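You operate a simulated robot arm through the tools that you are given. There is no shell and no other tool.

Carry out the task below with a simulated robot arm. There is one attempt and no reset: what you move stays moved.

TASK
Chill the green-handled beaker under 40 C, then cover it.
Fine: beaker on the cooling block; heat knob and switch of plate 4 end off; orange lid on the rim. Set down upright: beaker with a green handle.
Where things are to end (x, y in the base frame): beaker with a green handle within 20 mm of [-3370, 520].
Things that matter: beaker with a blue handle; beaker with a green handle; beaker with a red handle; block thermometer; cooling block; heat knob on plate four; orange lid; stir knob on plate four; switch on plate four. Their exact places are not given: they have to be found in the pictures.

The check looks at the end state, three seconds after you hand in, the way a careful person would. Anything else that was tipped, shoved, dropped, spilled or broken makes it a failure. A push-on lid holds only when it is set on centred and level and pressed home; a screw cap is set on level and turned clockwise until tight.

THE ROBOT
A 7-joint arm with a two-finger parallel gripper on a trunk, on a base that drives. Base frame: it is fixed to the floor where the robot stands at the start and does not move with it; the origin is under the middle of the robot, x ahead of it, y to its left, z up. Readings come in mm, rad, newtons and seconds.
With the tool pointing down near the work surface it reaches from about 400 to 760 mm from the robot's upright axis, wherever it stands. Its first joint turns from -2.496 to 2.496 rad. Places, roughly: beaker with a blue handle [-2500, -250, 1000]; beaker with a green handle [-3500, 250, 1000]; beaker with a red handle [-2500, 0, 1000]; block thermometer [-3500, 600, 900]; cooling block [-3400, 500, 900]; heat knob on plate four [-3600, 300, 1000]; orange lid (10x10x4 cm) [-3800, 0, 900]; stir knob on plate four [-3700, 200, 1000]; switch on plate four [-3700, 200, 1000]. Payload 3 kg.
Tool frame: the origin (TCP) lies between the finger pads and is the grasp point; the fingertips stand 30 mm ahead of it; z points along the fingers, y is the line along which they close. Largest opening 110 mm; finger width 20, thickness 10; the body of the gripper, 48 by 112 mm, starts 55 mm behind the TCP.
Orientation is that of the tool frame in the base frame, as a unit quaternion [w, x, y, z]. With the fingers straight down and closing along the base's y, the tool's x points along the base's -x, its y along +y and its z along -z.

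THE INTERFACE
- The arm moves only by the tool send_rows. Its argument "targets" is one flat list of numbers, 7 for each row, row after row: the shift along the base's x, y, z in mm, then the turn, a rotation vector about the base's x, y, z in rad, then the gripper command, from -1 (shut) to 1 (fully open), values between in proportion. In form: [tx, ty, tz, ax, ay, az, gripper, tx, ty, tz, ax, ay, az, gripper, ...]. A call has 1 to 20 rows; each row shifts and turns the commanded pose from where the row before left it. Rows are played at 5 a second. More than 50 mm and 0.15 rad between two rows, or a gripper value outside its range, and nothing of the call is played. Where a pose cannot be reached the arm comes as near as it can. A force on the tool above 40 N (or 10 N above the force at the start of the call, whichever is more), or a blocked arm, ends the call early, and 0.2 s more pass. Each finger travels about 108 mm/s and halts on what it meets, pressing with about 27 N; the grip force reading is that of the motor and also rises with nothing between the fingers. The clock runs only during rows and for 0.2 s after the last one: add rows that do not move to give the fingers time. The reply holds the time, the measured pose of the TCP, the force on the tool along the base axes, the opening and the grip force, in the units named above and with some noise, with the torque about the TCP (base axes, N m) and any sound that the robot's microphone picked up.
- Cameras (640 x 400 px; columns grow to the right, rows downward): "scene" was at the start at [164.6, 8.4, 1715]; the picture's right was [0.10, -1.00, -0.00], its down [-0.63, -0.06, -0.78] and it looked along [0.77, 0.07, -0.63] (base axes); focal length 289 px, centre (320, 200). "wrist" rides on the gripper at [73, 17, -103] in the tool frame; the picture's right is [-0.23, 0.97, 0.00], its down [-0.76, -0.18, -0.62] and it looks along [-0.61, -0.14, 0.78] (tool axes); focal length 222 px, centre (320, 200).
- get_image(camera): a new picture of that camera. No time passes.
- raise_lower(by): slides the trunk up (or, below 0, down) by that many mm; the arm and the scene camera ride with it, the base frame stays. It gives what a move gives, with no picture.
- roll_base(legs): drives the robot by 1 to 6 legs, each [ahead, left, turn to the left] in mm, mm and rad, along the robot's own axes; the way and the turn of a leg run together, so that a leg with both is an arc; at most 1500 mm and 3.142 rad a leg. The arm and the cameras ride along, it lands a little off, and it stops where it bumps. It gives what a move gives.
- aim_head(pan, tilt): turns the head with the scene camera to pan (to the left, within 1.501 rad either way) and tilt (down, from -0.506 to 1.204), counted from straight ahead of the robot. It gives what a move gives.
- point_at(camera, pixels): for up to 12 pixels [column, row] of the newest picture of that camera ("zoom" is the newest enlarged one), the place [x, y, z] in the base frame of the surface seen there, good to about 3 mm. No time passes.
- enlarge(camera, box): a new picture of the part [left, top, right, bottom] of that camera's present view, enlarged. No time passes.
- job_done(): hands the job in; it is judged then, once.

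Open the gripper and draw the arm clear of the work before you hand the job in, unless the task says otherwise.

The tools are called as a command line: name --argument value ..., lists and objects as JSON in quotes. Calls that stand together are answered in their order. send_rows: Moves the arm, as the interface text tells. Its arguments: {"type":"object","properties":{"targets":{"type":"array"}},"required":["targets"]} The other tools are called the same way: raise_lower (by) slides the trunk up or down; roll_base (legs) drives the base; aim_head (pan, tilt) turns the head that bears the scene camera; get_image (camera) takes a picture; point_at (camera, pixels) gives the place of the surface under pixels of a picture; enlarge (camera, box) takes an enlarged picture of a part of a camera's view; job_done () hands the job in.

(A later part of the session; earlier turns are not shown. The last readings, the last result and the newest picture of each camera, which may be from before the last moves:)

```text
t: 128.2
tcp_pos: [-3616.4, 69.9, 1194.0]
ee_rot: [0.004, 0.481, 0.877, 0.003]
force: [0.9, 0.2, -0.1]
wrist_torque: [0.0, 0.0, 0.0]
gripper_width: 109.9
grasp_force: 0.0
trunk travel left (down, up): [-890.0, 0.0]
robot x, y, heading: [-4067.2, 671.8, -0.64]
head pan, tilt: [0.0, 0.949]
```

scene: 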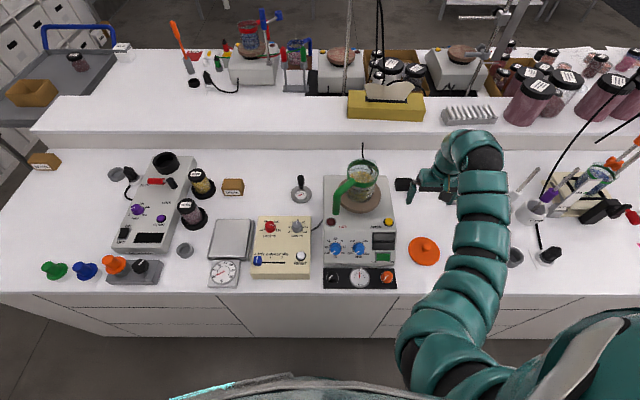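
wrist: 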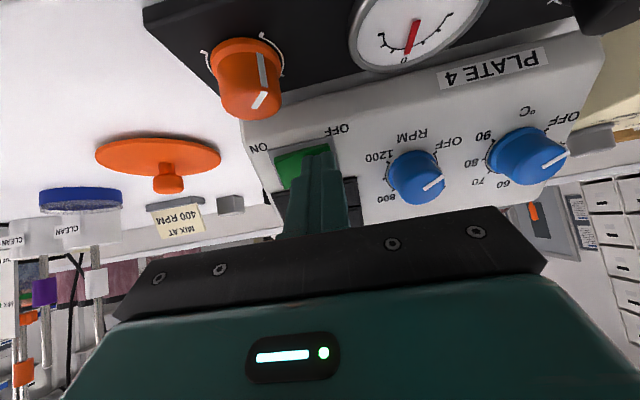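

Height and position follow well now. I move directly above the beaker centre.

send_rows --targets '[24.5, 21, 0, 0, 0, 0, 1, 24.5, 21, 0, 0, 0, 0, 1, 24.4, 21.1, 0, 0, 0, 0, 1]'

get_image --camera "wrist"

enlarge --camera "scene" --box '[310, 100, 430, 210]'

```text
t: 129.0
tcp_pos: [-3542.6, 132.7, 1193.5]
ee_rot: [0.002, 0.48, 0.877, 0.002]
force: [0.7, 0.1, 0.0]
wrist_torque: [-0.04, 0.02, -0.03]
gripper_width: 109.8
grasp_force: 0.0
trunk travel left (down, up): [-890.0, 0.0]
robot x, y, heading: [-4065.6, 670.6, -0.643]
head pan, tilt: [0.0, 0.949]
```

```text
taken
```

wrist: 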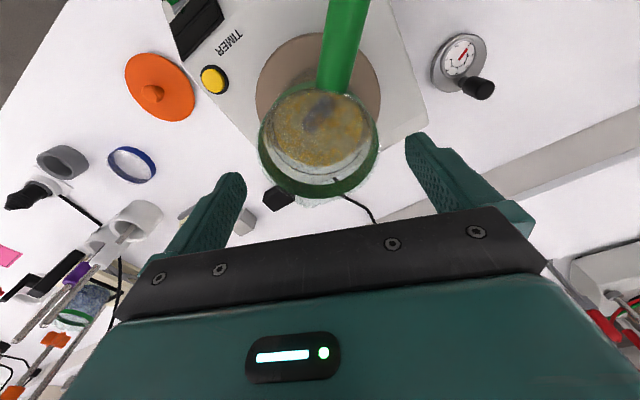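

```text
3.64 times, centred on (370, 155) of scene
```

zoom: 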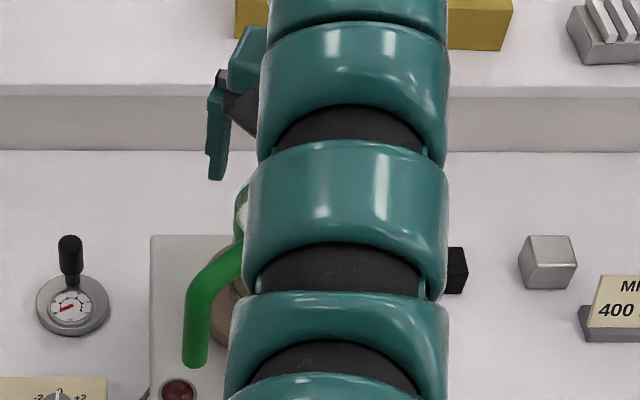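

From above, the rim lies between the fingers. I measure the rim's left, right, near and far edges with the wrist camera.

point_at --camera "wrist" --pixels '[[261, 155], [263, 165], [376, 158], [377, 145], [318, 192], [345, 188], [290, 185], [320, 98], [270, 176], [368, 172]]'

```text
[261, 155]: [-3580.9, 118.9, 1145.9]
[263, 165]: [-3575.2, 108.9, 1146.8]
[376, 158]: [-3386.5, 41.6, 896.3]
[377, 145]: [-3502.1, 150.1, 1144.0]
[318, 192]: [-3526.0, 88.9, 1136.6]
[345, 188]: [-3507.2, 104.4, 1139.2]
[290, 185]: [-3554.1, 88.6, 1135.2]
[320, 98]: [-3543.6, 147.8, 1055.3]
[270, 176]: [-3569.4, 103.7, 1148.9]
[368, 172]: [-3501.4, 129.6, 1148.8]
```

The fitted rim centre (~(-3542,132)) matches the TCP. I descend 80 mm with open fingers.

send_rows --targets '[0, 0, -20, 0, 0, 0, 1, 0, 0, -20, 0, 0, 0, 1, 0, 0, -20, 0, 0, 0, 1, 0, 0, -20, 0, 0, 0, 1, 0, 0, 0, 0, 0, 0, 1]'

get_image --camera "wrist"

```text
t: 130.2
tcp_pos: [-3542.7, 132.8, 1113.6]
ee_rot: [0.004, 0.481, 0.877, 0.003]
force: [-0.8, -0.1, -0.1]
wrist_torque: [-0.04, 0.0, -0.02]
gripper_width: 110.1
grasp_force: 0.1
trunk travel left (down, up): [-890.0, 0.0]
robot x, y, heading: [-4063.2, 673.4, -0.641]
head pan, tilt: [0.0, 0.949]
```

```text
taken
```

wrist: 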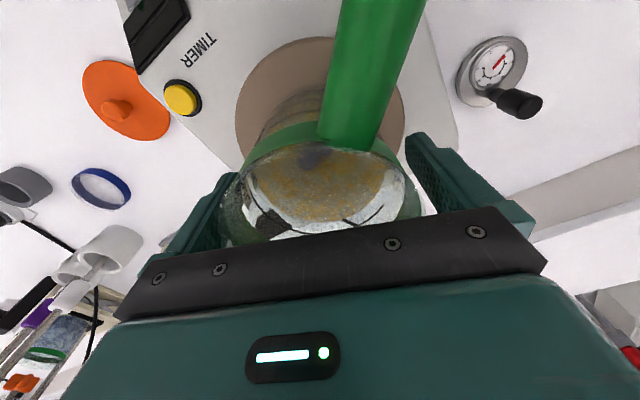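

The fingers straddle the rim with no contact. I close them.

send_rows --targets '[0, 0, 0, 0, 0, 0, 0.7, 0, 0, 0, 0, 0, 0, 0.6, 0, 0, 0, 0, 0, 0, 0.5, 0, 0, 0, 0, 0, 0, 0.3, 0, 0, 0, 0, 0, 0, -1, 0, 0, 0, 0, 0, 0, -1]'

get_image --camera "wrist"

```text
t: 131.6
tcp_pos: [-3543.6, 133.0, 1113.1]
ee_rot: [0.004, 0.48, 0.877, 0.003]
force: [-0.2, -0.1, 0.4]
wrist_torque: [-0.1, 0.16, 0.03]
gripper_width: 87.0
grasp_force: 26.7
trunk travel left (down, up): [-890.0, 0.0]
robot x, y, heading: [-4067.6, 673.5, -0.644]
head pan, tilt: [0.0, 0.949]
```

```text
taken
```

wrist: 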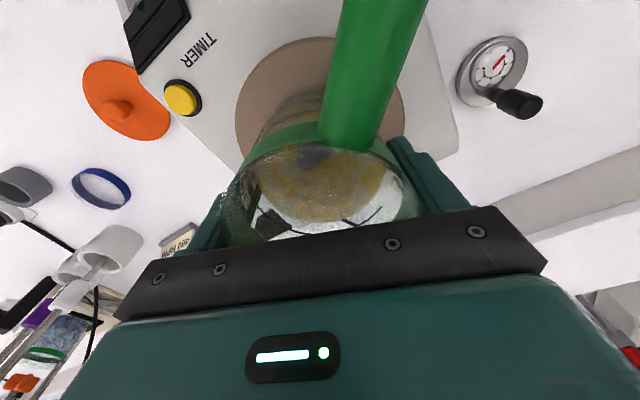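

Gripped at 87 mm. I lift slowly by 35 mm.

send_rows --targets '[0, 0, 2, 0, 0, 0, -1, 0, 0, 4, 0, 0, 0, -1, 0, 0, 5, 0, 0, 0, -1, 0, 0, 6, 0, 0, 0, -1, 0, 0, 6, 0, 0, 0, -1, 0, 0, 6, 0, 0, 0, -1, 0, 0, 4, 0, 0, 0, -1, 0, 0, 2, 0, 0, 0, -1]'

enlarge --camera "scene" --box '[290, 90, 430, 230]'

get_image --camera "wrist"

```text
t: 133.4
tcp_pos: [-3543.0, 132.8, 1147.9]
ee_rot: [0.003, 0.48, 0.877, 0.004]
force: [0.5, -0.9, -4.7]
wrist_torque: [-0.16, 0.01, 0.02]
gripper_width: 87.5
grasp_force: 26.9
trunk travel left (down, up): [-890.0, 0.0]
robot x, y, heading: [-4060.0, 671.4, -0.644]
head pan, tilt: [0.0, 0.949]
```

```text
2.86 times, centred on (360, 160) of scene
```

zoom: 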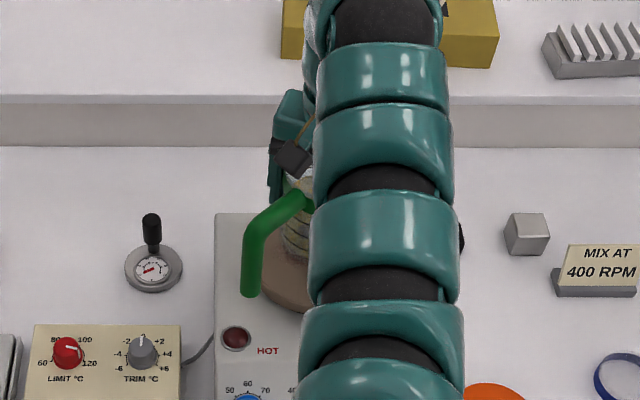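

```text
taken
```

wrist: 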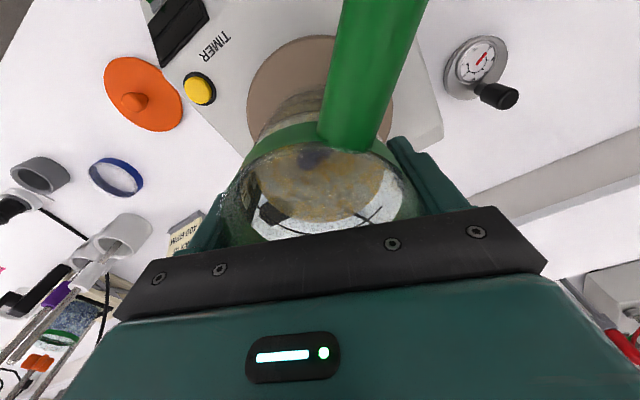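

Lifted cleanly (4.7 N, no torque). Before carrying it left I check obstacles around the path and the block.

get_image --camera "scene"

point_at --camera "zoom" --pixels '[[151, 218], [150, 268], [68, 348], [141, 348]]'

```text
taken
```

scene: 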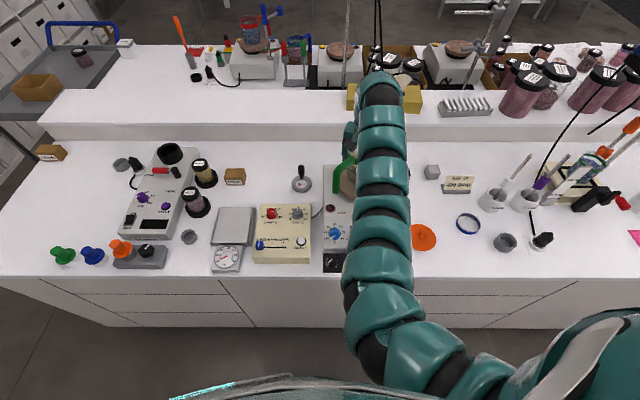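

```text
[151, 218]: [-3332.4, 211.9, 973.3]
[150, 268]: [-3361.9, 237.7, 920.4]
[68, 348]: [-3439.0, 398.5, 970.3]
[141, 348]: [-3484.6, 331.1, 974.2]
```

point_at --camera "scene" --pixels '[[194, 195], [194, 212], [170, 150], [189, 236], [180, 215], [235, 175], [216, 210], [251, 210], [213, 244], [249, 244], [204, 165], [160, 240]]'

enlarge --camera "scene" --box '[170, 190, 330, 290]'

```text
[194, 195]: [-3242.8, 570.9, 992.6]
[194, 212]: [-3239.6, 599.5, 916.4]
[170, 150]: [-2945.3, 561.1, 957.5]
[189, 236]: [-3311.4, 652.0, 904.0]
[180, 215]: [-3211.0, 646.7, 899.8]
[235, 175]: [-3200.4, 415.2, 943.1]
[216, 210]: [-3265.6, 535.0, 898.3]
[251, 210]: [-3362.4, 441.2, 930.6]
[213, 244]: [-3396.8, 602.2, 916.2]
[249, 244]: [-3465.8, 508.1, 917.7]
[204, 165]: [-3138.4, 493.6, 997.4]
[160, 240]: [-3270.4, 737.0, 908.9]
```

```text
4.00 times, centred on (250, 240) of scene
```

zoom: 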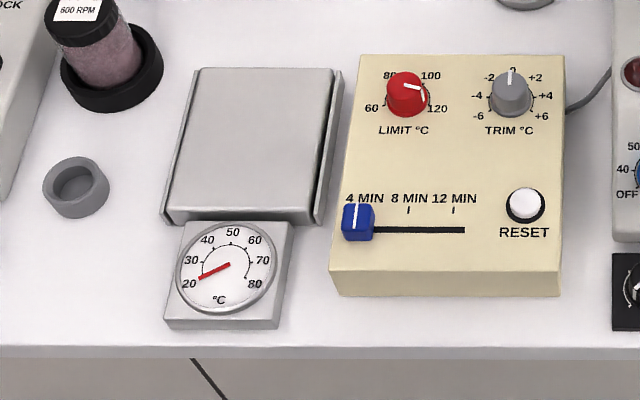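

Path is clear: nothing above ~993 except the small jar at (-3243,571), 137 mm from the target. I start carrying the beaker smoothly toward the block.

send_rows --targets '[2.4, 5.5, 0, 0, 0, 0, -1, 4.9, 11, 0, 0, 0, 0, -1, 7.3, 16.4, 0, 0, 0, 0, -1, 8.2, 18.3, -2, 0, 0, 0, -1, 8.2, 18.3, -4, 0, 0, 0, -1, 8.2, 18.3, -5, 0, 0, 0, -1, 8.2, 18.3, -5, 0, 0, 0, -1, 8.2, 18.3, -5, 0, 0, 0, -1]'

```text
t: 135.2
tcp_pos: [-3485.4, 258.2, 1126.3]
ee_rot: [0.002, 0.48, 0.877, 0.003]
force: [-0.1, 0.9, -4.6]
wrist_torque: [-0.17, -0.03, -0.01]
gripper_width: 87.1
grasp_force: 26.3
trunk travel left (down, up): [-890.0, 0.0]
robot x, y, heading: [-4066.3, 674.6, -0.641]
head pan, tilt: [0.0, 0.949]
```

Good tracking. I continue to above the block, descending gradually to TCP z≈1060.

send_rows --targets '[8.2, 18.3, -5, 0, 0, 0, -1, 8.2, 18.3, -5, 0, 0, 0, -1, 8.2, 18.3, -5, 0, 0, 0, -1, 8.2, 18.3, -5, 0, 0, 0, -1, 8.2, 18.3, -5, 0, 0, 0, -1, 8.2, 18.3, -5, 0, 0, 0, -1, 8.2, 18.3, -5, 0, 0, 0, -1, 8.2, 18.3, -5, 0, 0, 0, -1, 8.2, 18.3, -5, 0, 0, 0, -1, 8.2, 18.3, -5, 0, 0, 0, -1, 8.2, 18.3, -5, 0, 0, 0, -1, 8.2, 18.3, -5, 0, 0, 0, -1, 8, 18, -4, 0, 0, 0, -1, 5, 13.5, -2, 0, 0, 0, -1, 2.5, 8, 0, 0, 0, 0, -1, 1.5, 2.7, 0, 0, 0, 0, -1]'

aim_head --pan 0.25 --tilt 0.95

get_image --camera "scene"

get_image --camera "wrist"

```text
t: 138.6
tcp_pos: [-3400.6, 501.2, 1068.5]
ee_rot: [0.002, 0.479, 0.878, 0.002]
force: [0.0, -0.1, -4.6]
wrist_torque: [-0.14, -0.01, 0.02]
gripper_width: 87.3
grasp_force: 27.1
out of reach, approached as far as the arm can: row 12, 13, 14, 15
trunk travel left (down, up): [-890.0, 0.0]
robot x, y, heading: [-4061.1, 675.5, -0.644]
head pan, tilt: [0.0, 0.949]
```

```text
t: 139.4
tcp_pos: [-3400.4, 500.5, 1069.5]
ee_rot: [0.002, 0.479, 0.878, 0.004]
force: [-0.2, -0.3, -4.4]
wrist_torque: [-0.14, -0.05, -0.01]
gripper_width: 87.5
grasp_force: 26.6
trunk travel left (down, up): [-890.0, 0.0]
robot x, y, heading: [-4065.0, 671.9, -0.644]
head pan, tilt: [0.25, 0.949]
```

```text
taken
```

scene: 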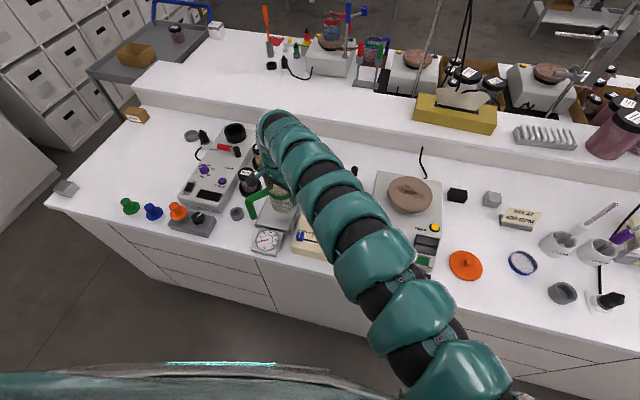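

```text
taken
```

wrist: 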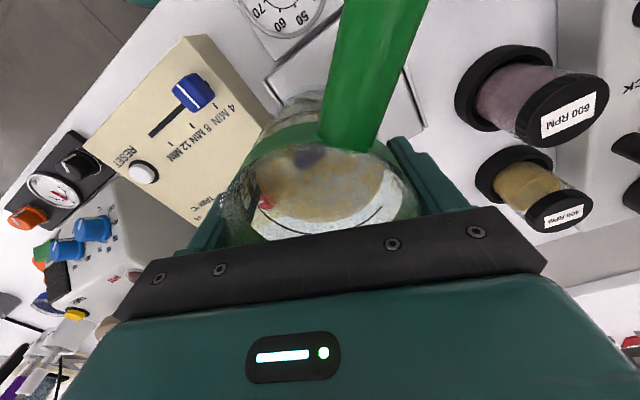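

The arm stopped ~36 mm short, likely from the wrist yaw limit as the arm swings left. I add some yaw while finishing the move.

send_rows --targets '[0, 0, 0, 0, 0, 0.08, -1, 4, 3, 0, 0, 0, 0.08, -1, 8, 5, 0, 0, 0, 0.08, -1, 9, 6, 0, 0, 0, 0, -1, 6, 4, 0, 0, 0, 0, -1, 3, 1.5, 0, 0, 0, 0, -1]'

```text
t: 140.8
tcp_pos: [-3398.1, 509.0, 1070.6]
ee_rot: [0.002, 0.372, 0.928, 0.003]
force: [0.6, -0.7, -4.1]
wrist_torque: [-0.15, -0.07, -0.02]
gripper_width: 87.2
grasp_force: 28.0
out of reach, approached as far as the arm can: row 3, 4, 5
trunk travel left (down, up): [-890.0, 0.0]
robot x, y, heading: [-4062.7, 670.8, -0.646]
head pan, tilt: [0.25, 0.949]
```

The reach to the left ends at r≈685, so I use a small base shift instead: ahead 25 mm and left 40 mm.

roll_base --legs '[[25, 40, 0]]'

get_image --camera "wrist"

```text
t: 141.7
tcp_pos: [-3352.2, 528.3, 1069.0]
ee_rot: [0.003, 0.372, 0.928, 0.003]
force: [1.1, 0.2, -4.0]
wrist_torque: [-0.17, -0.07, -0.02]
gripper_width: 87.3
grasp_force: 27.1
trunk travel left (down, up): [-890.0, 0.0]
robot x, y, heading: [-4017.6, 691.0, -0.644]
head pan, tilt: [0.25, 0.949]
```

```text
taken
```

wrist: 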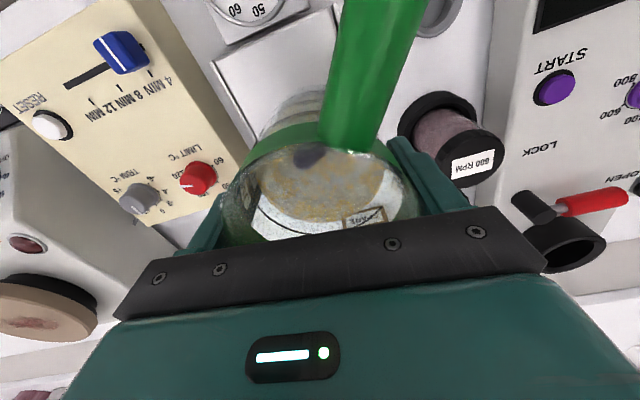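

I move back onto the target centre, then begin descending to just above the block.

send_rows --targets '[-6, -2.5, 0, 0, 0, 0, -1, -7, -3, 0, 0, 0, 0, -1, -4.5, -2.5, 0, 0, 0, 0, -1, 0, 0, -6, 0, 0, 0, -1, 0, 0, -10, 0, 0, 0, -1, 0, 0, -10, 0, 0, 0, -1, 0, 0, -10, 0, 0, 0, -1, 0, 0, -10, 0, 0, 0, -1, 0, 0, -6, 0, 0, 0, -1]'

enlarge --camera "scene" --box '[200, 130, 330, 260]'

get_image --camera "wrist"

```text
t: 143.7
tcp_pos: [-3370.0, 518.6, 1018.3]
ee_rot: [0.002, 0.371, 0.929, 0.004]
force: [-0.2, 0.1, -4.9]
wrist_torque: [-0.13, -0.06, -0.01]
gripper_width: 87.1
grasp_force: 27.0
trunk travel left (down, up): [-890.0, 0.0]
robot x, y, heading: [-4019.8, 691.5, -0.648]
head pan, tilt: [0.25, 0.949]
```

```text
3.08 times, centred on (265, 195) of scene
```

zoom: 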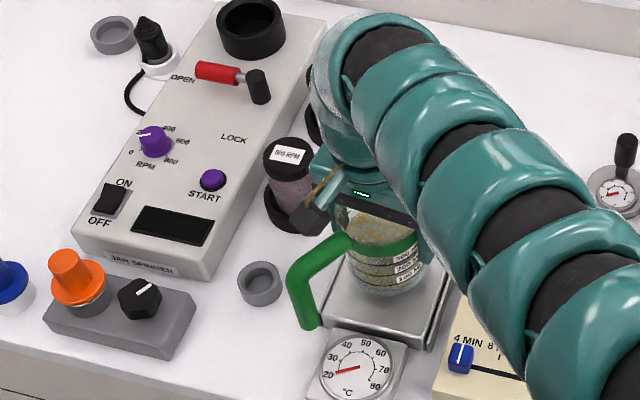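

```text
taken
```

wrist: 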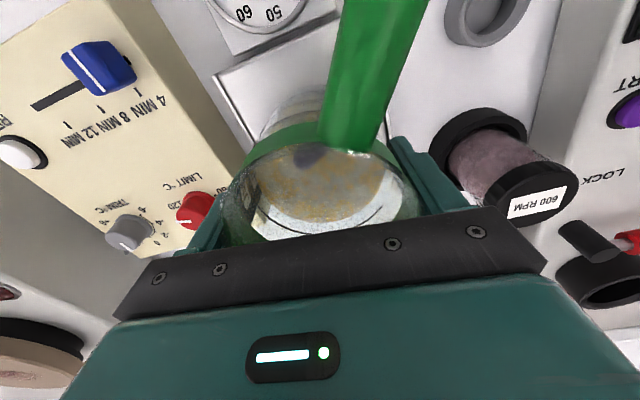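

Clear and centred over the block. I lower slowly to just above contact.

send_rows --targets '[0, 0, -4, 0, 0, 0, -1, 0, 0, -4, 0, 0, 0, -1, 0, 0, -4, 0, 0, 0, -1, 0, 0, -3, 0, 0, 0, -1, 0, 0, -1, 0, 0, 0, -1, 0, 0, 0, 0, 0, 0, -1]'

send_rows --targets '[0, 0, -1, 0, 0, 0, -1, 0, 0, -1, 0, 0, 0, -1, 0, 0, 0, 0, 0, 0, -1]'

send_rows --targets '[0, 0, -1, 0, 0, 0, -1, 0, 0, -1, 0, 0, 0, -1, 0, 0, 0, 0, 0, 0, -1]'

```text
t: 145.1
tcp_pos: [-3370.9, 520.5, 1003.1]
ee_rot: [0.002, 0.371, 0.929, 0.003]
force: [0.4, -1.1, -3.9]
wrist_torque: [-0.15, -0.04, -0.01]
gripper_width: 87.3
grasp_force: 27.0
trunk travel left (down, up): [-890.0, 0.0]
robot x, y, heading: [-4017.9, 691.2, -0.639]
head pan, tilt: [0.25, 0.949]
```

```text
t: 145.9
tcp_pos: [-3372.6, 518.7, 1002.7]
ee_rot: [0.004, 0.371, 0.929, 0.004]
force: [-0.5, -0.2, -4.3]
wrist_torque: [-0.15, -0.05, -0.01]
gripper_width: 87.3
grasp_force: 27.2
trunk travel left (down, up): [-890.0, 0.0]
robot x, y, heading: [-4017.5, 691.2, -0.643]
head pan, tilt: [0.25, 0.949]
```

```text
t: 146.7
tcp_pos: [-3372.1, 520.4, 1000.2]
ee_rot: [0.003, 0.371, 0.929, 0.004]
force: [0.4, 0.7, -4.5]
wrist_torque: [-0.18, -0.04, -0.04]
gripper_width: 87.2
grasp_force: 26.7
trunk travel left (down, up): [-890.0, 0.0]
robot x, y, heading: [-4020.8, 689.1, -0.64]
head pan, tilt: [0.25, 0.949]
```

No contact yet at z≈1000 (force still -4.5 N). I keep lowering in 1 mm steps.

send_rows --targets '[0, 0, -1, 0, 0, 0, -1, 0, 0, -1, 0, 0, 0, -1, 0, 0, 0, 0, 0, 0, -1]'

send_rows --targets '[0, 0, -1, 0, 0, 0, -1, 0, 0, -1, 0, 0, 0, -1, 0, 0, 0, 0, 0, 0, -1]'

```text
t: 147.5
tcp_pos: [-3372.3, 518.1, 997.9]
ee_rot: [0.003, 0.372, 0.928, 0.003]
force: [0.0, 0.1, -1.1]
wrist_torque: [-0.18, -0.01, 0.0]
gripper_width: 87.3
grasp_force: 27.0
trunk travel left (down, up): [-890.0, 0.0]
robot x, y, heading: [-4021.5, 691.7, -0.644]
head pan, tilt: [0.25, 0.949]
```

```text
t: 148.3
tcp_pos: [-3375.9, 518.3, 997.9]
ee_rot: [0.002, 0.371, 0.928, 0.004]
force: [7.2, -0.1, 17.6]
wrist_torque: [-0.17, 0.31, 0.09]
gripper_width: 87.2
grasp_force: 27.2
trunk travel left (down, up): [-890.0, 0.0]
robot x, y, heading: [-4019.6, 693.2, -0.643]
head pan, tilt: [0.25, 0.949]
```

Contact made (17.6 N). I ease off 1.5 mm and open the fingers.

send_rows --targets '[0, 0, 1.5, 0, 0, 0, -1, 0, 0, 0, 0, 0, 0, -1]'

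send_rows --targets '[0, 0, 0, 0, 0, 0, 0.7, 0, 0, 0, 0, 0, 0, 1, 0, 0, 0, 0, 0, 0, 1, 0, 0, 0, 0, 0, 0, 1]'

get_image --camera "wrist"

enlarge --camera "scene" --box '[200, 130, 330, 260]'

```text
t: 148.9
tcp_pos: [-3374.7, 519.3, 996.3]
ee_rot: [0.002, 0.371, 0.929, 0.004]
force: [-1.4, 0.8, 4.2]
wrist_torque: [-0.04, 0.39, -0.09]
gripper_width: 87.1
grasp_force: 27.4
trunk travel left (down, up): [-890.0, 0.0]
robot x, y, heading: [-4019.3, 689.5, -0.646]
head pan, tilt: [0.25, 0.949]
```

```text
t: 149.9
tcp_pos: [-3372.8, 519.3, 997.0]
ee_rot: [0.002, 0.371, 0.929, 0.004]
force: [0.5, -0.4, 0.4]
wrist_torque: [0.0, -0.01, 0.01]
gripper_width: 109.7
grasp_force: 0.1
trunk travel left (down, up): [-890.0, 0.0]
robot x, y, heading: [-4020.5, 691.7, -0.644]
head pan, tilt: [0.25, 0.949]
```

```text
taken
```

wrist: 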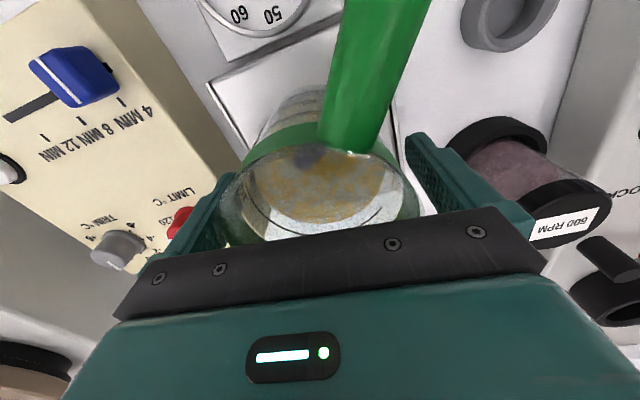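

```text
3.08 times, centred on (265, 195) of scene
```

zoom: 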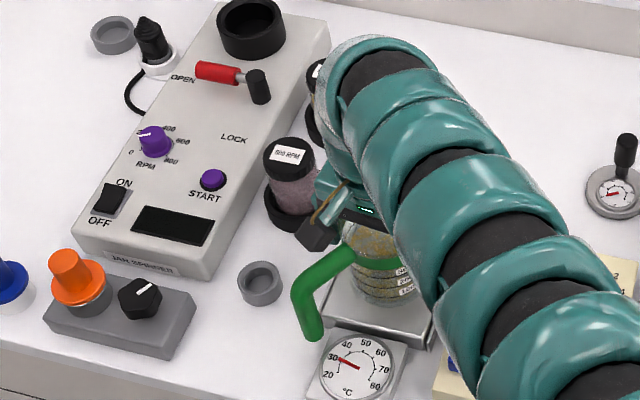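

Beaker stands on the block; the thermometer shows ~30 and rising. I lift the open gripper straight up.

send_rows --targets '[0, 0, 10, 0, 0, 0, 1, 0, 0, 20, 0, 0, 0, 1, 0, 0, 20, 0, 0, 0, 1, 0, 0, 20, 0, 0, 0, 1, 0, 0, 20, 0, 0, 0, 1, 0, 0, 10, 0, 0, 0, 1]'

get_image --camera "wrist"

enlarge --camera "scene" --box '[200, 130, 330, 260]'

```text
t: 151.3
tcp_pos: [-3370.7, 518.9, 1097.7]
ee_rot: [0.002, 0.371, 0.929, 0.004]
force: [-0.6, -0.6, -0.8]
wrist_torque: [-0.01, -0.02, -0.01]
gripper_width: 109.9
grasp_force: 0.0
trunk travel left (down, up): [-890.0, 0.0]
robot x, y, heading: [-4018.6, 692.7, -0.643]
head pan, tilt: [0.25, 0.949]
```

```text
taken
```

wrist: 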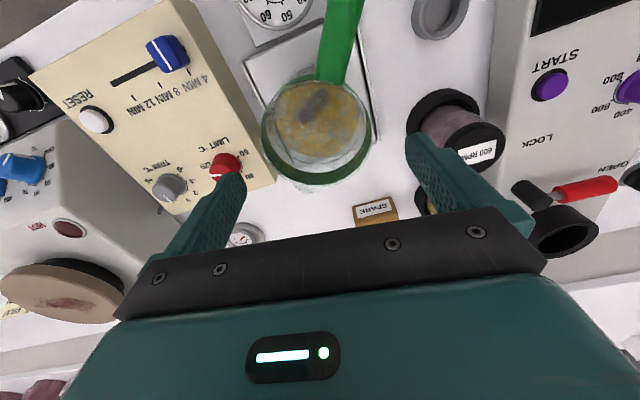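

```text
3.08 times, centred on (265, 195) of scene
```

zoom: 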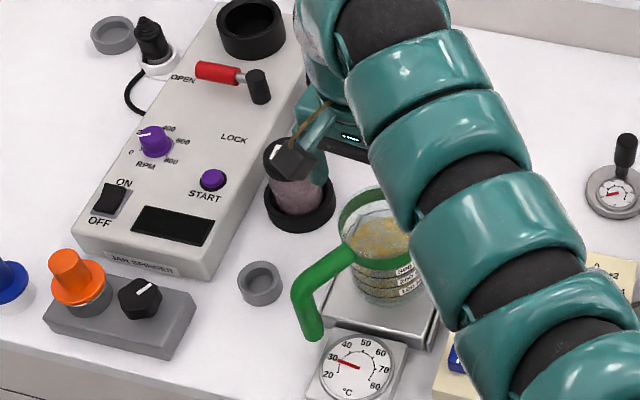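

Beaker is upright and free. I measure its rim from above for the later lid placement.

point_at --camera "wrist" --pixels '[[262, 148], [263, 160], [370, 150], [369, 135], [310, 184], [335, 182], [285, 175], [355, 172], [345, 88], [300, 84], [275, 168], [364, 160]]'

enlarge --camera "wrist" --box '[240, 50, 400, 210]'

```text
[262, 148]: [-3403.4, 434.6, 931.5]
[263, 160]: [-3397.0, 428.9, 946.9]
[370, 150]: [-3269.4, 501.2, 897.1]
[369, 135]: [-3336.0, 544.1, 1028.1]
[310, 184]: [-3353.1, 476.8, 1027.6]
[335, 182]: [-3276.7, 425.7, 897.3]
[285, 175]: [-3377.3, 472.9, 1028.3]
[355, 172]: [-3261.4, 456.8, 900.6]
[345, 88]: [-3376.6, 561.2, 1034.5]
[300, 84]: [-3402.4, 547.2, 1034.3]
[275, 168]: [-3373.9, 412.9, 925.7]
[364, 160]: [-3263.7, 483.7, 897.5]
```

```text
2.50 times, centred on (320, 130) of wrist
```

zoom: 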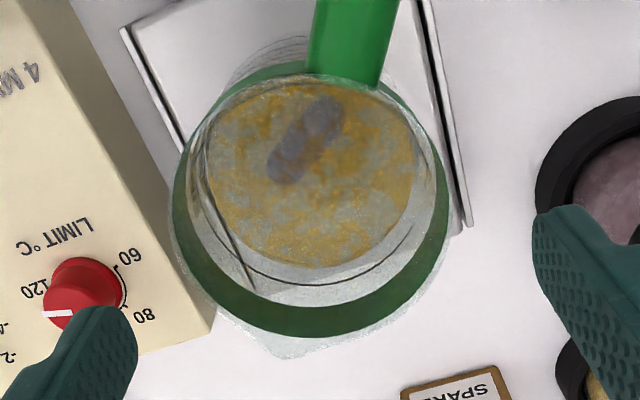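

I take points along the green band in the enlarged view.

point_at --camera "zoom" --pixels '[[180, 200], [185, 230], [200, 265], [230, 300], [270, 322], [310, 330], [350, 325], [395, 300], [430, 262], [444, 225], [444, 190], [200, 130]]'

```text
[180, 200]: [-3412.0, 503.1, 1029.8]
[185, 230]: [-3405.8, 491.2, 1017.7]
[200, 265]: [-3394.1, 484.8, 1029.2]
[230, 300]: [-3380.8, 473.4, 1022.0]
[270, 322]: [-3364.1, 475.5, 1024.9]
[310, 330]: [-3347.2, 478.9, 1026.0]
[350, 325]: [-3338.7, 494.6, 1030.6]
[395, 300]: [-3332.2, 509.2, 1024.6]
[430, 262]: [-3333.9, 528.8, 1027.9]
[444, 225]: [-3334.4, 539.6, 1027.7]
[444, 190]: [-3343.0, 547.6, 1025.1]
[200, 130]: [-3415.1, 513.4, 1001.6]
```

Rim centre is about (-3372,518.7), within 3 mm of the target. While the beaker cools, I go to fetch the orange lid, moving at z≈1098 by way of (-3520,200).

send_rows --targets '[-18.7, -39.9, 0, 0, 0, 0, 1, -18.7, -39.9, 0, 0, 0, 0, 1, -18.7, -39.9, 0, 0, 0, 0, 1, -18.7, -39.9, 0, 0, 0, 0, 1, -18.7, -39.9, 0, 0, 0, -0.05, 1, -18.7, -39.9, 0, 0, 0, -0.05, 1, -18.7, -39.9, 0, 0, 0, -0.05, 1, -18.7, -39.9, 0, 0, 0, -0.05, 1, -37.9, -20, 0, 0, 0, -0.05, 1, -37.9, -20, 0, 0, 0, -0.05, 1, -37.9, -20, 0, 0, 0, -0.05, 1, -37.9, -20, 0, 0, 0, -0.05, 1, -37.9, -20, 0, 0, 0, 0, 1, -37.9, -20, 0, 0, 0, 0, 1, -37.9, -20, -20, 0, 0, 0, 1]'

get_image --camera "wrist"

get_image --camera "scene"

```text
t: 154.5
tcp_pos: [-3783.5, 53.7, 1057.5]
ee_rot: [0.005, 0.548, 0.837, 0.003]
force: [-1.0, 0.1, 0.5]
wrist_torque: [0.02, -0.01, 0.03]
gripper_width: 110.1
grasp_force: 0.0
out of reach, approached as far as the arm can: row 10, 11, 12, 14
trunk travel left (down, up): [-890.0, 0.0]
robot x, y, heading: [-4022.9, 688.1, -0.643]
head pan, tilt: [0.25, 0.949]
```

```text
taken
```

wrist: 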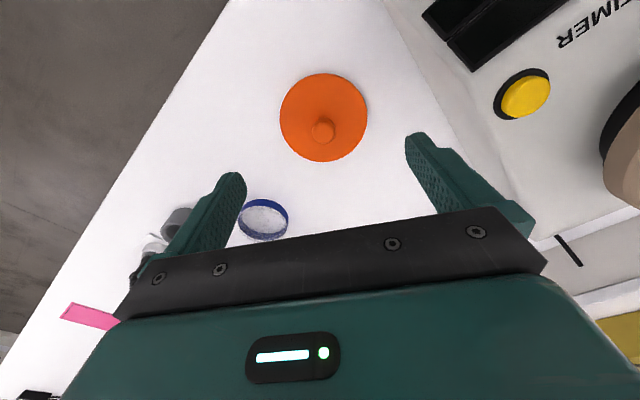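

```text
taken
```

scene: 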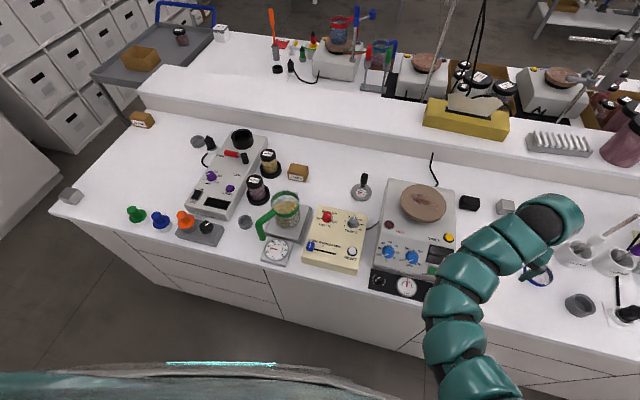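

I am over the lid. I measure the lid and its knob with the wrist camera, and read the block thermometer in an enlargement.

enlarge --camera "wrist" --box '[260, 55, 390, 185]'

point_at --camera "zoom" --pixels '[[320, 200], [325, 235], [315, 265], [350, 240], [295, 240], [190, 200], [450, 200], [325, 340], [325, 65], [320, 150], [230, 300], [415, 300]]'

enlarge --camera "scene" --box '[235, 180, 335, 280]'

```text
3.08 times, centred on (325, 120) of wrist
```

zoom: 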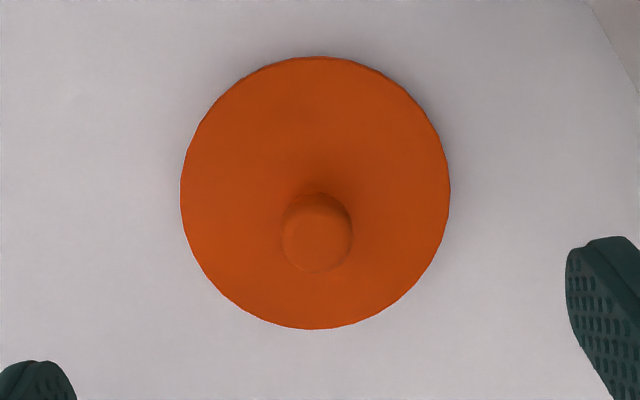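

```text
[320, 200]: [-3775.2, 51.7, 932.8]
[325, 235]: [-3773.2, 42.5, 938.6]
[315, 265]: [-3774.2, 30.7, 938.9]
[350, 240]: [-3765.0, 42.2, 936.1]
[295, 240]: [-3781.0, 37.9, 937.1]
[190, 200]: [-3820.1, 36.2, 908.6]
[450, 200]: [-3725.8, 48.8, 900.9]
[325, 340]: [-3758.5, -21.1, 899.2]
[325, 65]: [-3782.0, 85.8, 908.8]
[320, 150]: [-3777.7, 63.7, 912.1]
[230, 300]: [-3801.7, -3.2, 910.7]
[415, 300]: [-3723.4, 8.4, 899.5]
```

```text
4.00 times, centred on (285, 230) of scene
```

zoom: 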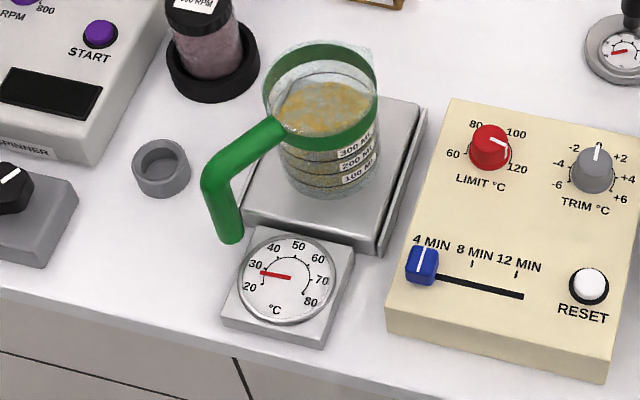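

The thermometer reads about 28 °C now. Lid knob centre is (-3773.5,40), top z≈939, ~24 mm wide. I align over it, narrow the fingers and descend part way.

send_rows --targets '[10, -13.7, 0, 0, 0.0117, 0, 0.2, 0, 0, -20, 0, 0, 0, 0.1, 0, 0, -25, 0, 0, 0, 0.1, 0, 0, -25, 0, 0, 0, 0.1, 0, 0, 0, 0, 0, 0, 0.1]'

get_image --camera "wrist"

enlarge --camera "wrist" --box '[240, 60, 400, 220]'

```text
t: 155.7
tcp_pos: [-3773.0, 43.7, 991.9]
ee_rot: [-0.002, 0.547, 0.837, -0.001]
force: [0.9, 0.4, 0.3]
wrist_torque: [-0.04, 0.0, 0.01]
gripper_width: 60.6
grasp_force: 0.1
trunk travel left (down, up): [-890.0, 0.0]
robot x, y, heading: [-4018.8, 687.7, -0.64]
head pan, tilt: [0.25, 0.949]
```

```text
taken
```

wrist: 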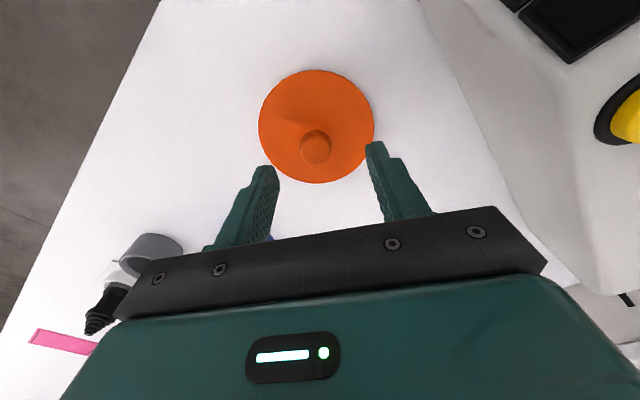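

```text
2.50 times, centred on (320, 140) of wrist
```

zoom: 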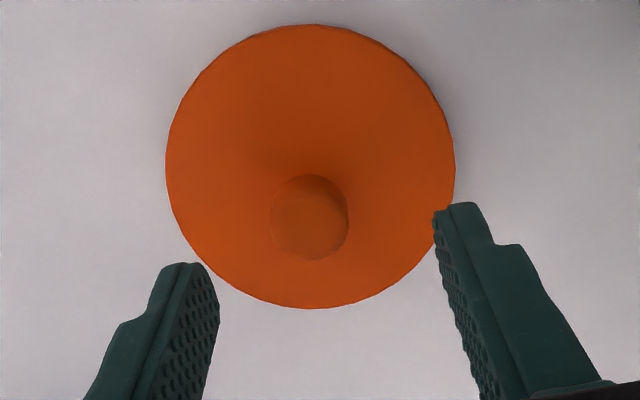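

I recheck the knob's centre from this closer view.

point_at --camera "zoom" --pixels '[[310, 225], [280, 225], [340, 225], [310, 250], [310, 205], [275, 225], [345, 225], [310, 190], [175, 160], [445, 160], [312, 300], [312, 32]]'

```text
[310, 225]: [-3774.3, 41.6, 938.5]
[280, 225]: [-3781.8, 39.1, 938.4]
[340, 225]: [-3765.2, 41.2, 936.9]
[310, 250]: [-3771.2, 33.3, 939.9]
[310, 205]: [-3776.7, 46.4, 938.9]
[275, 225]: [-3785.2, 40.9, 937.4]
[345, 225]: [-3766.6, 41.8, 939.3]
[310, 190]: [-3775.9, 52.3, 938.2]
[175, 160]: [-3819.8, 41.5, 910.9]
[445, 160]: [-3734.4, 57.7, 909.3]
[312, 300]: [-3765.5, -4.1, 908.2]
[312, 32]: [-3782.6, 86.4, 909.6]
```

Knob centre (-3774.5,41.7). I shift by (-1.4,-2), descend to z≈946 and close on the knob.

send_rows --targets '[-1.4, -2, -12, 0, 0, 0, 0, 0, 0, -14, 0, 0, 0, -0.1, 0, 0, -12, 0, 0, 0, -0.1, 0, 0, -8, 0, 0, 0, -0.1, 0, 0, 0, 0, 0, 0, -0.1]'

send_rows --targets '[0, 0, 0, 0, 0, 0, -0.4, 0, 0, 0, 0, 0, 0, -1, 0, 0, 0, 0, 0, 0, -1, 0, 0, 0, 0, 0, 0, -1]'

get_image --camera "wrist"

```text
t: 156.9
tcp_pos: [-3772.9, 40.7, 943.8]
ee_rot: [-0.001, 0.548, 0.837, 0.0]
force: [0.4, 0.5, 0.0]
wrist_torque: [-0.02, 0.03, -0.02]
gripper_width: 49.3
grasp_force: 0.1
trunk travel left (down, up): [-890.0, 0.0]
robot x, y, heading: [-4022.6, 691.8, -0.641]
head pan, tilt: [0.25, 0.949]
```

```text
t: 157.9
tcp_pos: [-3773.8, 40.4, 943.3]
ee_rot: [-0.001, 0.547, 0.837, 0.0]
force: [0.8, 1.1, -0.2]
wrist_torque: [0.0, 0.0, -0.01]
gripper_width: 23.5
grasp_force: 26.9
trunk travel left (down, up): [-890.0, 0.0]
robot x, y, heading: [-4016.3, 687.6, -0.642]
head pan, tilt: [0.25, 0.949]
```

```text
taken
```

wrist: 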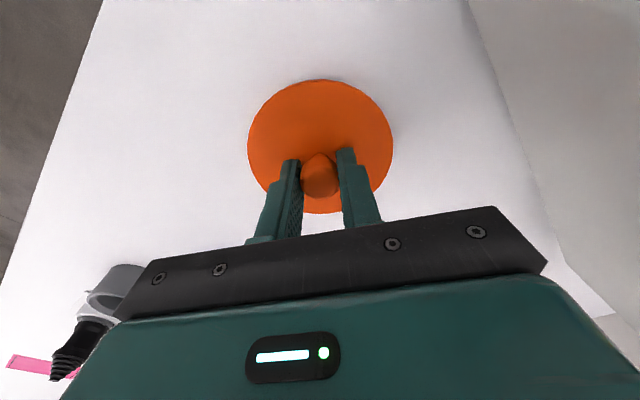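

Lid knob gripped (23.5 mm). I lift it up to z≈1110.

send_rows --targets '[0, 0, 8, 0, 0, 0, -1, 0, 0, 20, 0, 0, 0, -1, 6, 0, 25, 0, 0, 0, -1, 8, 0, 25, 0, 0, 0, -1, 10, 0, 25, 0, 0, 0, -1, 15, 0, 25, 0, 0, 0, -1, 20, 0, 25, 0, 0, 0, -1, 20, 0, 15, 0, 0, 0, -1]'

get_image --camera "wrist"

```text
t: 159.7
tcp_pos: [-3691.6, 37.0, 1101.1]
ee_rot: [-0.001, 0.549, 0.836, -0.001]
force: [0.4, -0.6, -0.8]
wrist_torque: [0.01, 0.0, -0.01]
gripper_width: 23.2
grasp_force: 27.0
out of reach, approached as far as the arm can: row 7, 8
trunk travel left (down, up): [-890.0, 0.0]
robot x, y, heading: [-4021.3, 690.7, -0.644]
head pan, tilt: [0.25, 0.949]
```

```text
taken
```

wrist: 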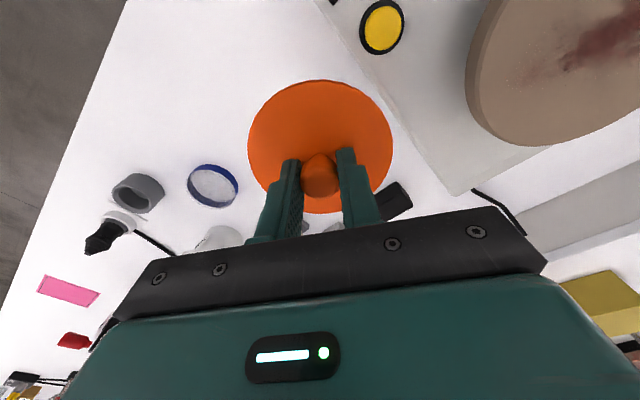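

I carry the lid over toward the beaker, first part, raising slightly to clear the hot disc (z≈1044).

send_rows --targets '[30.3, 17.7, 6, 0, 0, 0, -1, 30.3, 17.7, 6, 0, 0, 0, -1, 30.3, 17.7, 4, 0, 0, 0, -1, 25, 32.5, 0, 0, 0, 0.05, -1, 25, 32.5, 0, 0, 0, 0.05, -1, 25, 32.5, 0, 0, 0, 0.05, -1, 25, 32.5, 0, 0, 0, 0.05, -1]'

send_rows --targets '[16, 37, 0, 0, 0, 0.05, -1, 16, 37, 0, 0, 0, 0.05, -1, 16, 37, 0, 0, 0, 0.05, -1, 16, 37, 0, 0, 0, 0.05, -1, 16, 37, 0, 0, 0, 0.05, -1]'

enlarge --camera "scene" --box '[225, 150, 365, 280]'

get_image --camera "wrist"

```text
t: 161.3
tcp_pos: [-3500.6, 218.1, 1118.8]
ee_rot: [-0.001, 0.461, 0.887, -0.001]
force: [0.8, 1.4, -0.5]
wrist_torque: [0.0, 0.0, 0.04]
gripper_width: 23.3
grasp_force: 26.9
trunk travel left (down, up): [-890.0, 0.0]
robot x, y, heading: [-4022.4, 691.9, -0.64]
head pan, tilt: [0.25, 0.949]
```

```text
t: 162.5
tcp_pos: [-3419.9, 404.7, 1117.4]
ee_rot: [-0.001, 0.348, 0.937, 0.0]
force: [-1.8, 0.2, -0.8]
wrist_torque: [-0.01, 0.02, -0.01]
gripper_width: 23.3
grasp_force: 27.3
trunk travel left (down, up): [-890.0, 0.0]
robot x, y, heading: [-4018.0, 687.8, -0.642]
head pan, tilt: [0.25, 0.949]
```

```text
3.08 times, centred on (295, 215) of scene
```

zoom: 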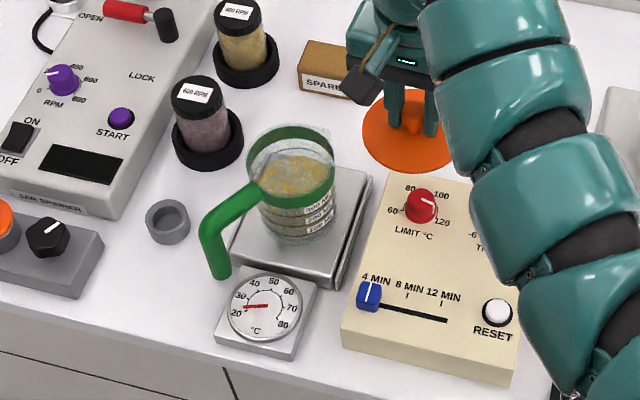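

```text
taken
```

wrist: 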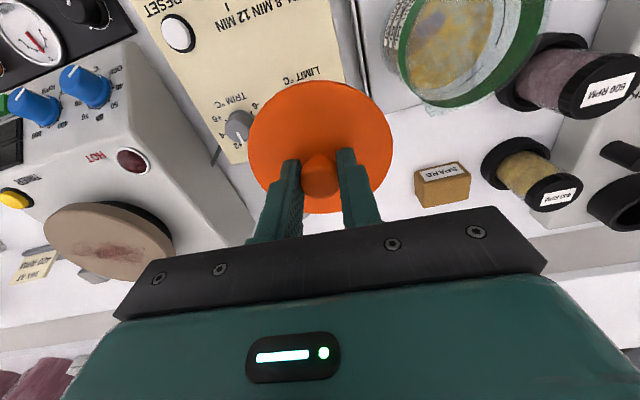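

The thermometer has dropped to about 25 °C. I wait a while to be sure the contents are well under 40 °C before covering.

send_rows --targets '[0, 0, 0, 0, 0, 0, -1, 0, 0, 0, 0, 0, 0, -1, 0, 0, 0, 0, 0, 0, -1, 0, 0, 0, 0, 0, 0, -1, 0, 0, 0, 0, 0, 0, -1, 0, 0, 0, 0, 0, 0, -1, 0, 0, 0, 0, 0, 0, -1, 0, 0, 0, 0, 0, 0, -1, 0, 0, 0, 0, 0, 0, -1, 0, 0, 0, 0, 0, 0, -1, 0, 0, 0, 0, 0, 0, -1, 0, 0, 0, 0, 0, 0, -1, 0, 0, 0, 0, 0, 0, -1, 0, 0, 0, 0, 0, 0, -1, 0, 0, 0, 0, 0, 0, -1, 0, 0, 0, 0, 0, 0, -1, 0, 0, 0, 0, 0, 0, -1, 0, 0, 0, 0, 0, 0, -1, 0, 0, 0, 0, 0, 0, -1, 0, 0, 0, 0, 0, 0, -1]'

send_rows --targets '[0, 0, 0, 0, 0, 0, -1, 0, 0, 0, 0, 0, 0, -1, 0, 0, 0, 0, 0, 0, -1, 0, 0, 0, 0, 0, 0, -1, 0, 0, 0, 0, 0, 0, -1, 0, 0, 0, 0, 0, 0, -1, 0, 0, 0, 0, 0, 0, -1, 0, 0, 0, 0, 0, 0, -1, 0, 0, 0, 0, 0, 0, -1, 0, 0, 0, 0, 0, 0, -1, 0, 0, 0, 0, 0, 0, -1, 0, 0, 0, 0, 0, 0, -1, 0, 0, 0, 0, 0, 0, -1, 0, 0, 0, 0, 0, 0, -1, 0, 0, 0, 0, 0, 0, -1, 0, 0, 0, 0, 0, 0, -1, 0, 0, 0, 0, 0, 0, -1, 0, 0, 0, 0, 0, 0, -1, 0, 0, 0, 0, 0, 0, -1, 0, 0, 0, 0, 0, 0, -1]'

enlarge --camera "scene" --box '[235, 170, 335, 270]'

```text
t: 166.7
tcp_pos: [-3420.7, 403.1, 1117.1]
ee_rot: [-0.001, 0.348, 0.938, 0.0]
force: [-1.1, 0.4, -0.4]
wrist_torque: [-0.01, 0.02, 0.0]
gripper_width: 23.2
grasp_force: 27.1
trunk travel left (down, up): [-890.0, 0.0]
robot x, y, heading: [-4019.2, 692.5, -0.642]
head pan, tilt: [0.25, 0.949]
```

```text
t: 170.9
tcp_pos: [-3421.5, 404.6, 1116.8]
ee_rot: [-0.001, 0.348, 0.937, 0.0]
force: [-1.3, 0.1, -0.9]
wrist_torque: [-0.02, -0.03, 0.0]
gripper_width: 22.5
grasp_force: 26.9
trunk travel left (down, up): [-890.0, 0.0]
robot x, y, heading: [-4022.1, 689.7, -0.649]
head pan, tilt: [0.25, 0.949]
```

```text
4.00 times, centred on (285, 220) of scene
```

zoom: 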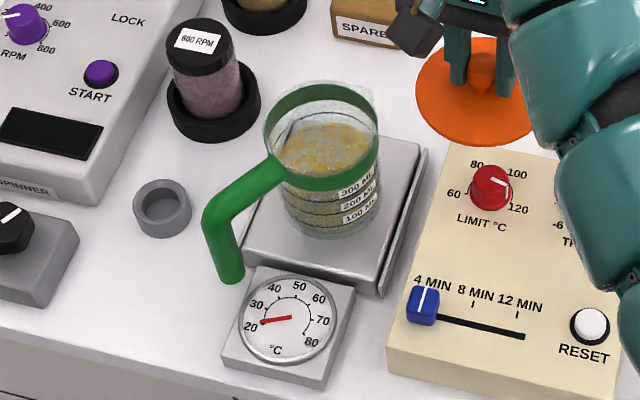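

It now reads about 22 °C, steady: chilled. I re-measure the band from this view to cross-check the rim centre and height.

point_at --camera "zoom" --pixels '[[330, 170], [300, 168], [355, 162], [374, 140], [376, 125], [267, 125], [270, 110], [330, 90], [345, 95], [320, 160], [300, 97], [365, 150]]'

point_at --camera "wrist" --pixels '[[440, 104], [460, 106], [490, 98], [515, 75], [535, 45], [410, 90], [395, 70]]'

```text
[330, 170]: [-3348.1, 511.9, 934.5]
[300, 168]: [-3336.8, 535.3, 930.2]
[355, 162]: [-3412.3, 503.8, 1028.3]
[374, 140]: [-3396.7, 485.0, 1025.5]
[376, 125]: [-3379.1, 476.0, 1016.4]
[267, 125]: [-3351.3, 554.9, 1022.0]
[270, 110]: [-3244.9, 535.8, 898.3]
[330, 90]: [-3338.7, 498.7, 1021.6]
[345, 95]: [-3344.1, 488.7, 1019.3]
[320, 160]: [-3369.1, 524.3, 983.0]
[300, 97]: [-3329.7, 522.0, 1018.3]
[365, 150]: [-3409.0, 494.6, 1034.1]
```

```text
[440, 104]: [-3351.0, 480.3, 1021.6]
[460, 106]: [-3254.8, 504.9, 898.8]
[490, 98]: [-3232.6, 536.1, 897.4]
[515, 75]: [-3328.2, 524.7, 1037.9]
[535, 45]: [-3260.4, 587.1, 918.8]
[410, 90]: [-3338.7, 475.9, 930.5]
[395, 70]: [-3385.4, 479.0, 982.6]
```

Rim centre holds at (-3371.8,518.7), z≈1034. I measure the held lid's edges to know its centre relative to the TCP.

enlarge --camera "wrist" --box '[230, 65, 410, 225]'

point_at --camera "zoom" --pixels '[[145, 130], [497, 130], [318, 42], [200, 70], [440, 65], [150, 180], [495, 185], [180, 255], [465, 250], [320, 350], [320, 265], [320, 240]]'

```text
2.50 times, centred on (320, 145) of wrist
```

zoom: 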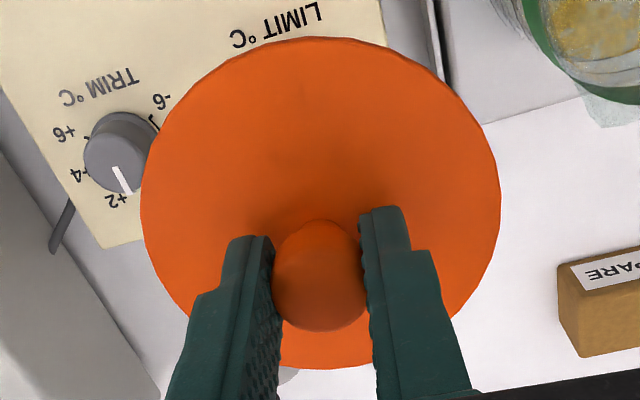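

```text
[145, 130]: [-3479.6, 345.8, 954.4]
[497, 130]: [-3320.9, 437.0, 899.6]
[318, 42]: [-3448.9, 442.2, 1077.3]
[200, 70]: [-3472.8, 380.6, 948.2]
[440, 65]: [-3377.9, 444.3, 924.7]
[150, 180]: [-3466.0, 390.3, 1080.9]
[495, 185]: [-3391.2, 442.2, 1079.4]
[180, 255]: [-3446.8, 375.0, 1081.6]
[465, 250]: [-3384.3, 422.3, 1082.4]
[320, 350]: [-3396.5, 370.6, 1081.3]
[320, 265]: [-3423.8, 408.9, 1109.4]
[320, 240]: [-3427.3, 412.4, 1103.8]
```

The lid's centre sits ~1.3 mm toward tool +x of the TCP. I move over the beaker so the lid centre lies on the rim centre, at z≈1100.

send_rows --targets '[12, 28, -4, 0, 0, 0, -1, 14, 32, -4, 0, 0, 0, -1, 14, 32, -4, 0, 0, 0, -1, 9.8, 21.7, -4, 0, 0, 0, -1, 0, 0, 0, 0, 0, 0, -1]'

enlarge --camera "scene" --box '[235, 150, 335, 250]'

get_image --camera "wrist"

```text
t: 172.1
tcp_pos: [-3371.4, 518.2, 1103.0]
ee_rot: [-0.002, 0.348, 0.937, 0.0]
force: [0.2, -0.4, 0.0]
wrist_torque: [-0.01, -0.04, 0.01]
gripper_width: 22.5
grasp_force: 27.3
trunk travel left (down, up): [-890.0, 0.0]
robot x, y, heading: [-4019.8, 690.6, -0.641]
head pan, tilt: [0.25, 0.949]
```

```text
4.00 times, centred on (285, 200) of scene
```

zoom: 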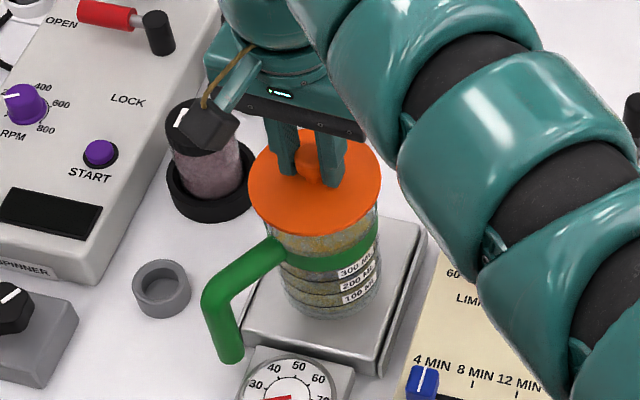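

```text
taken
```

wrist: 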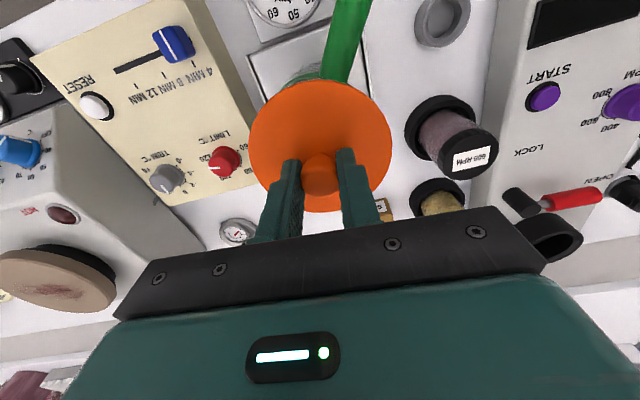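

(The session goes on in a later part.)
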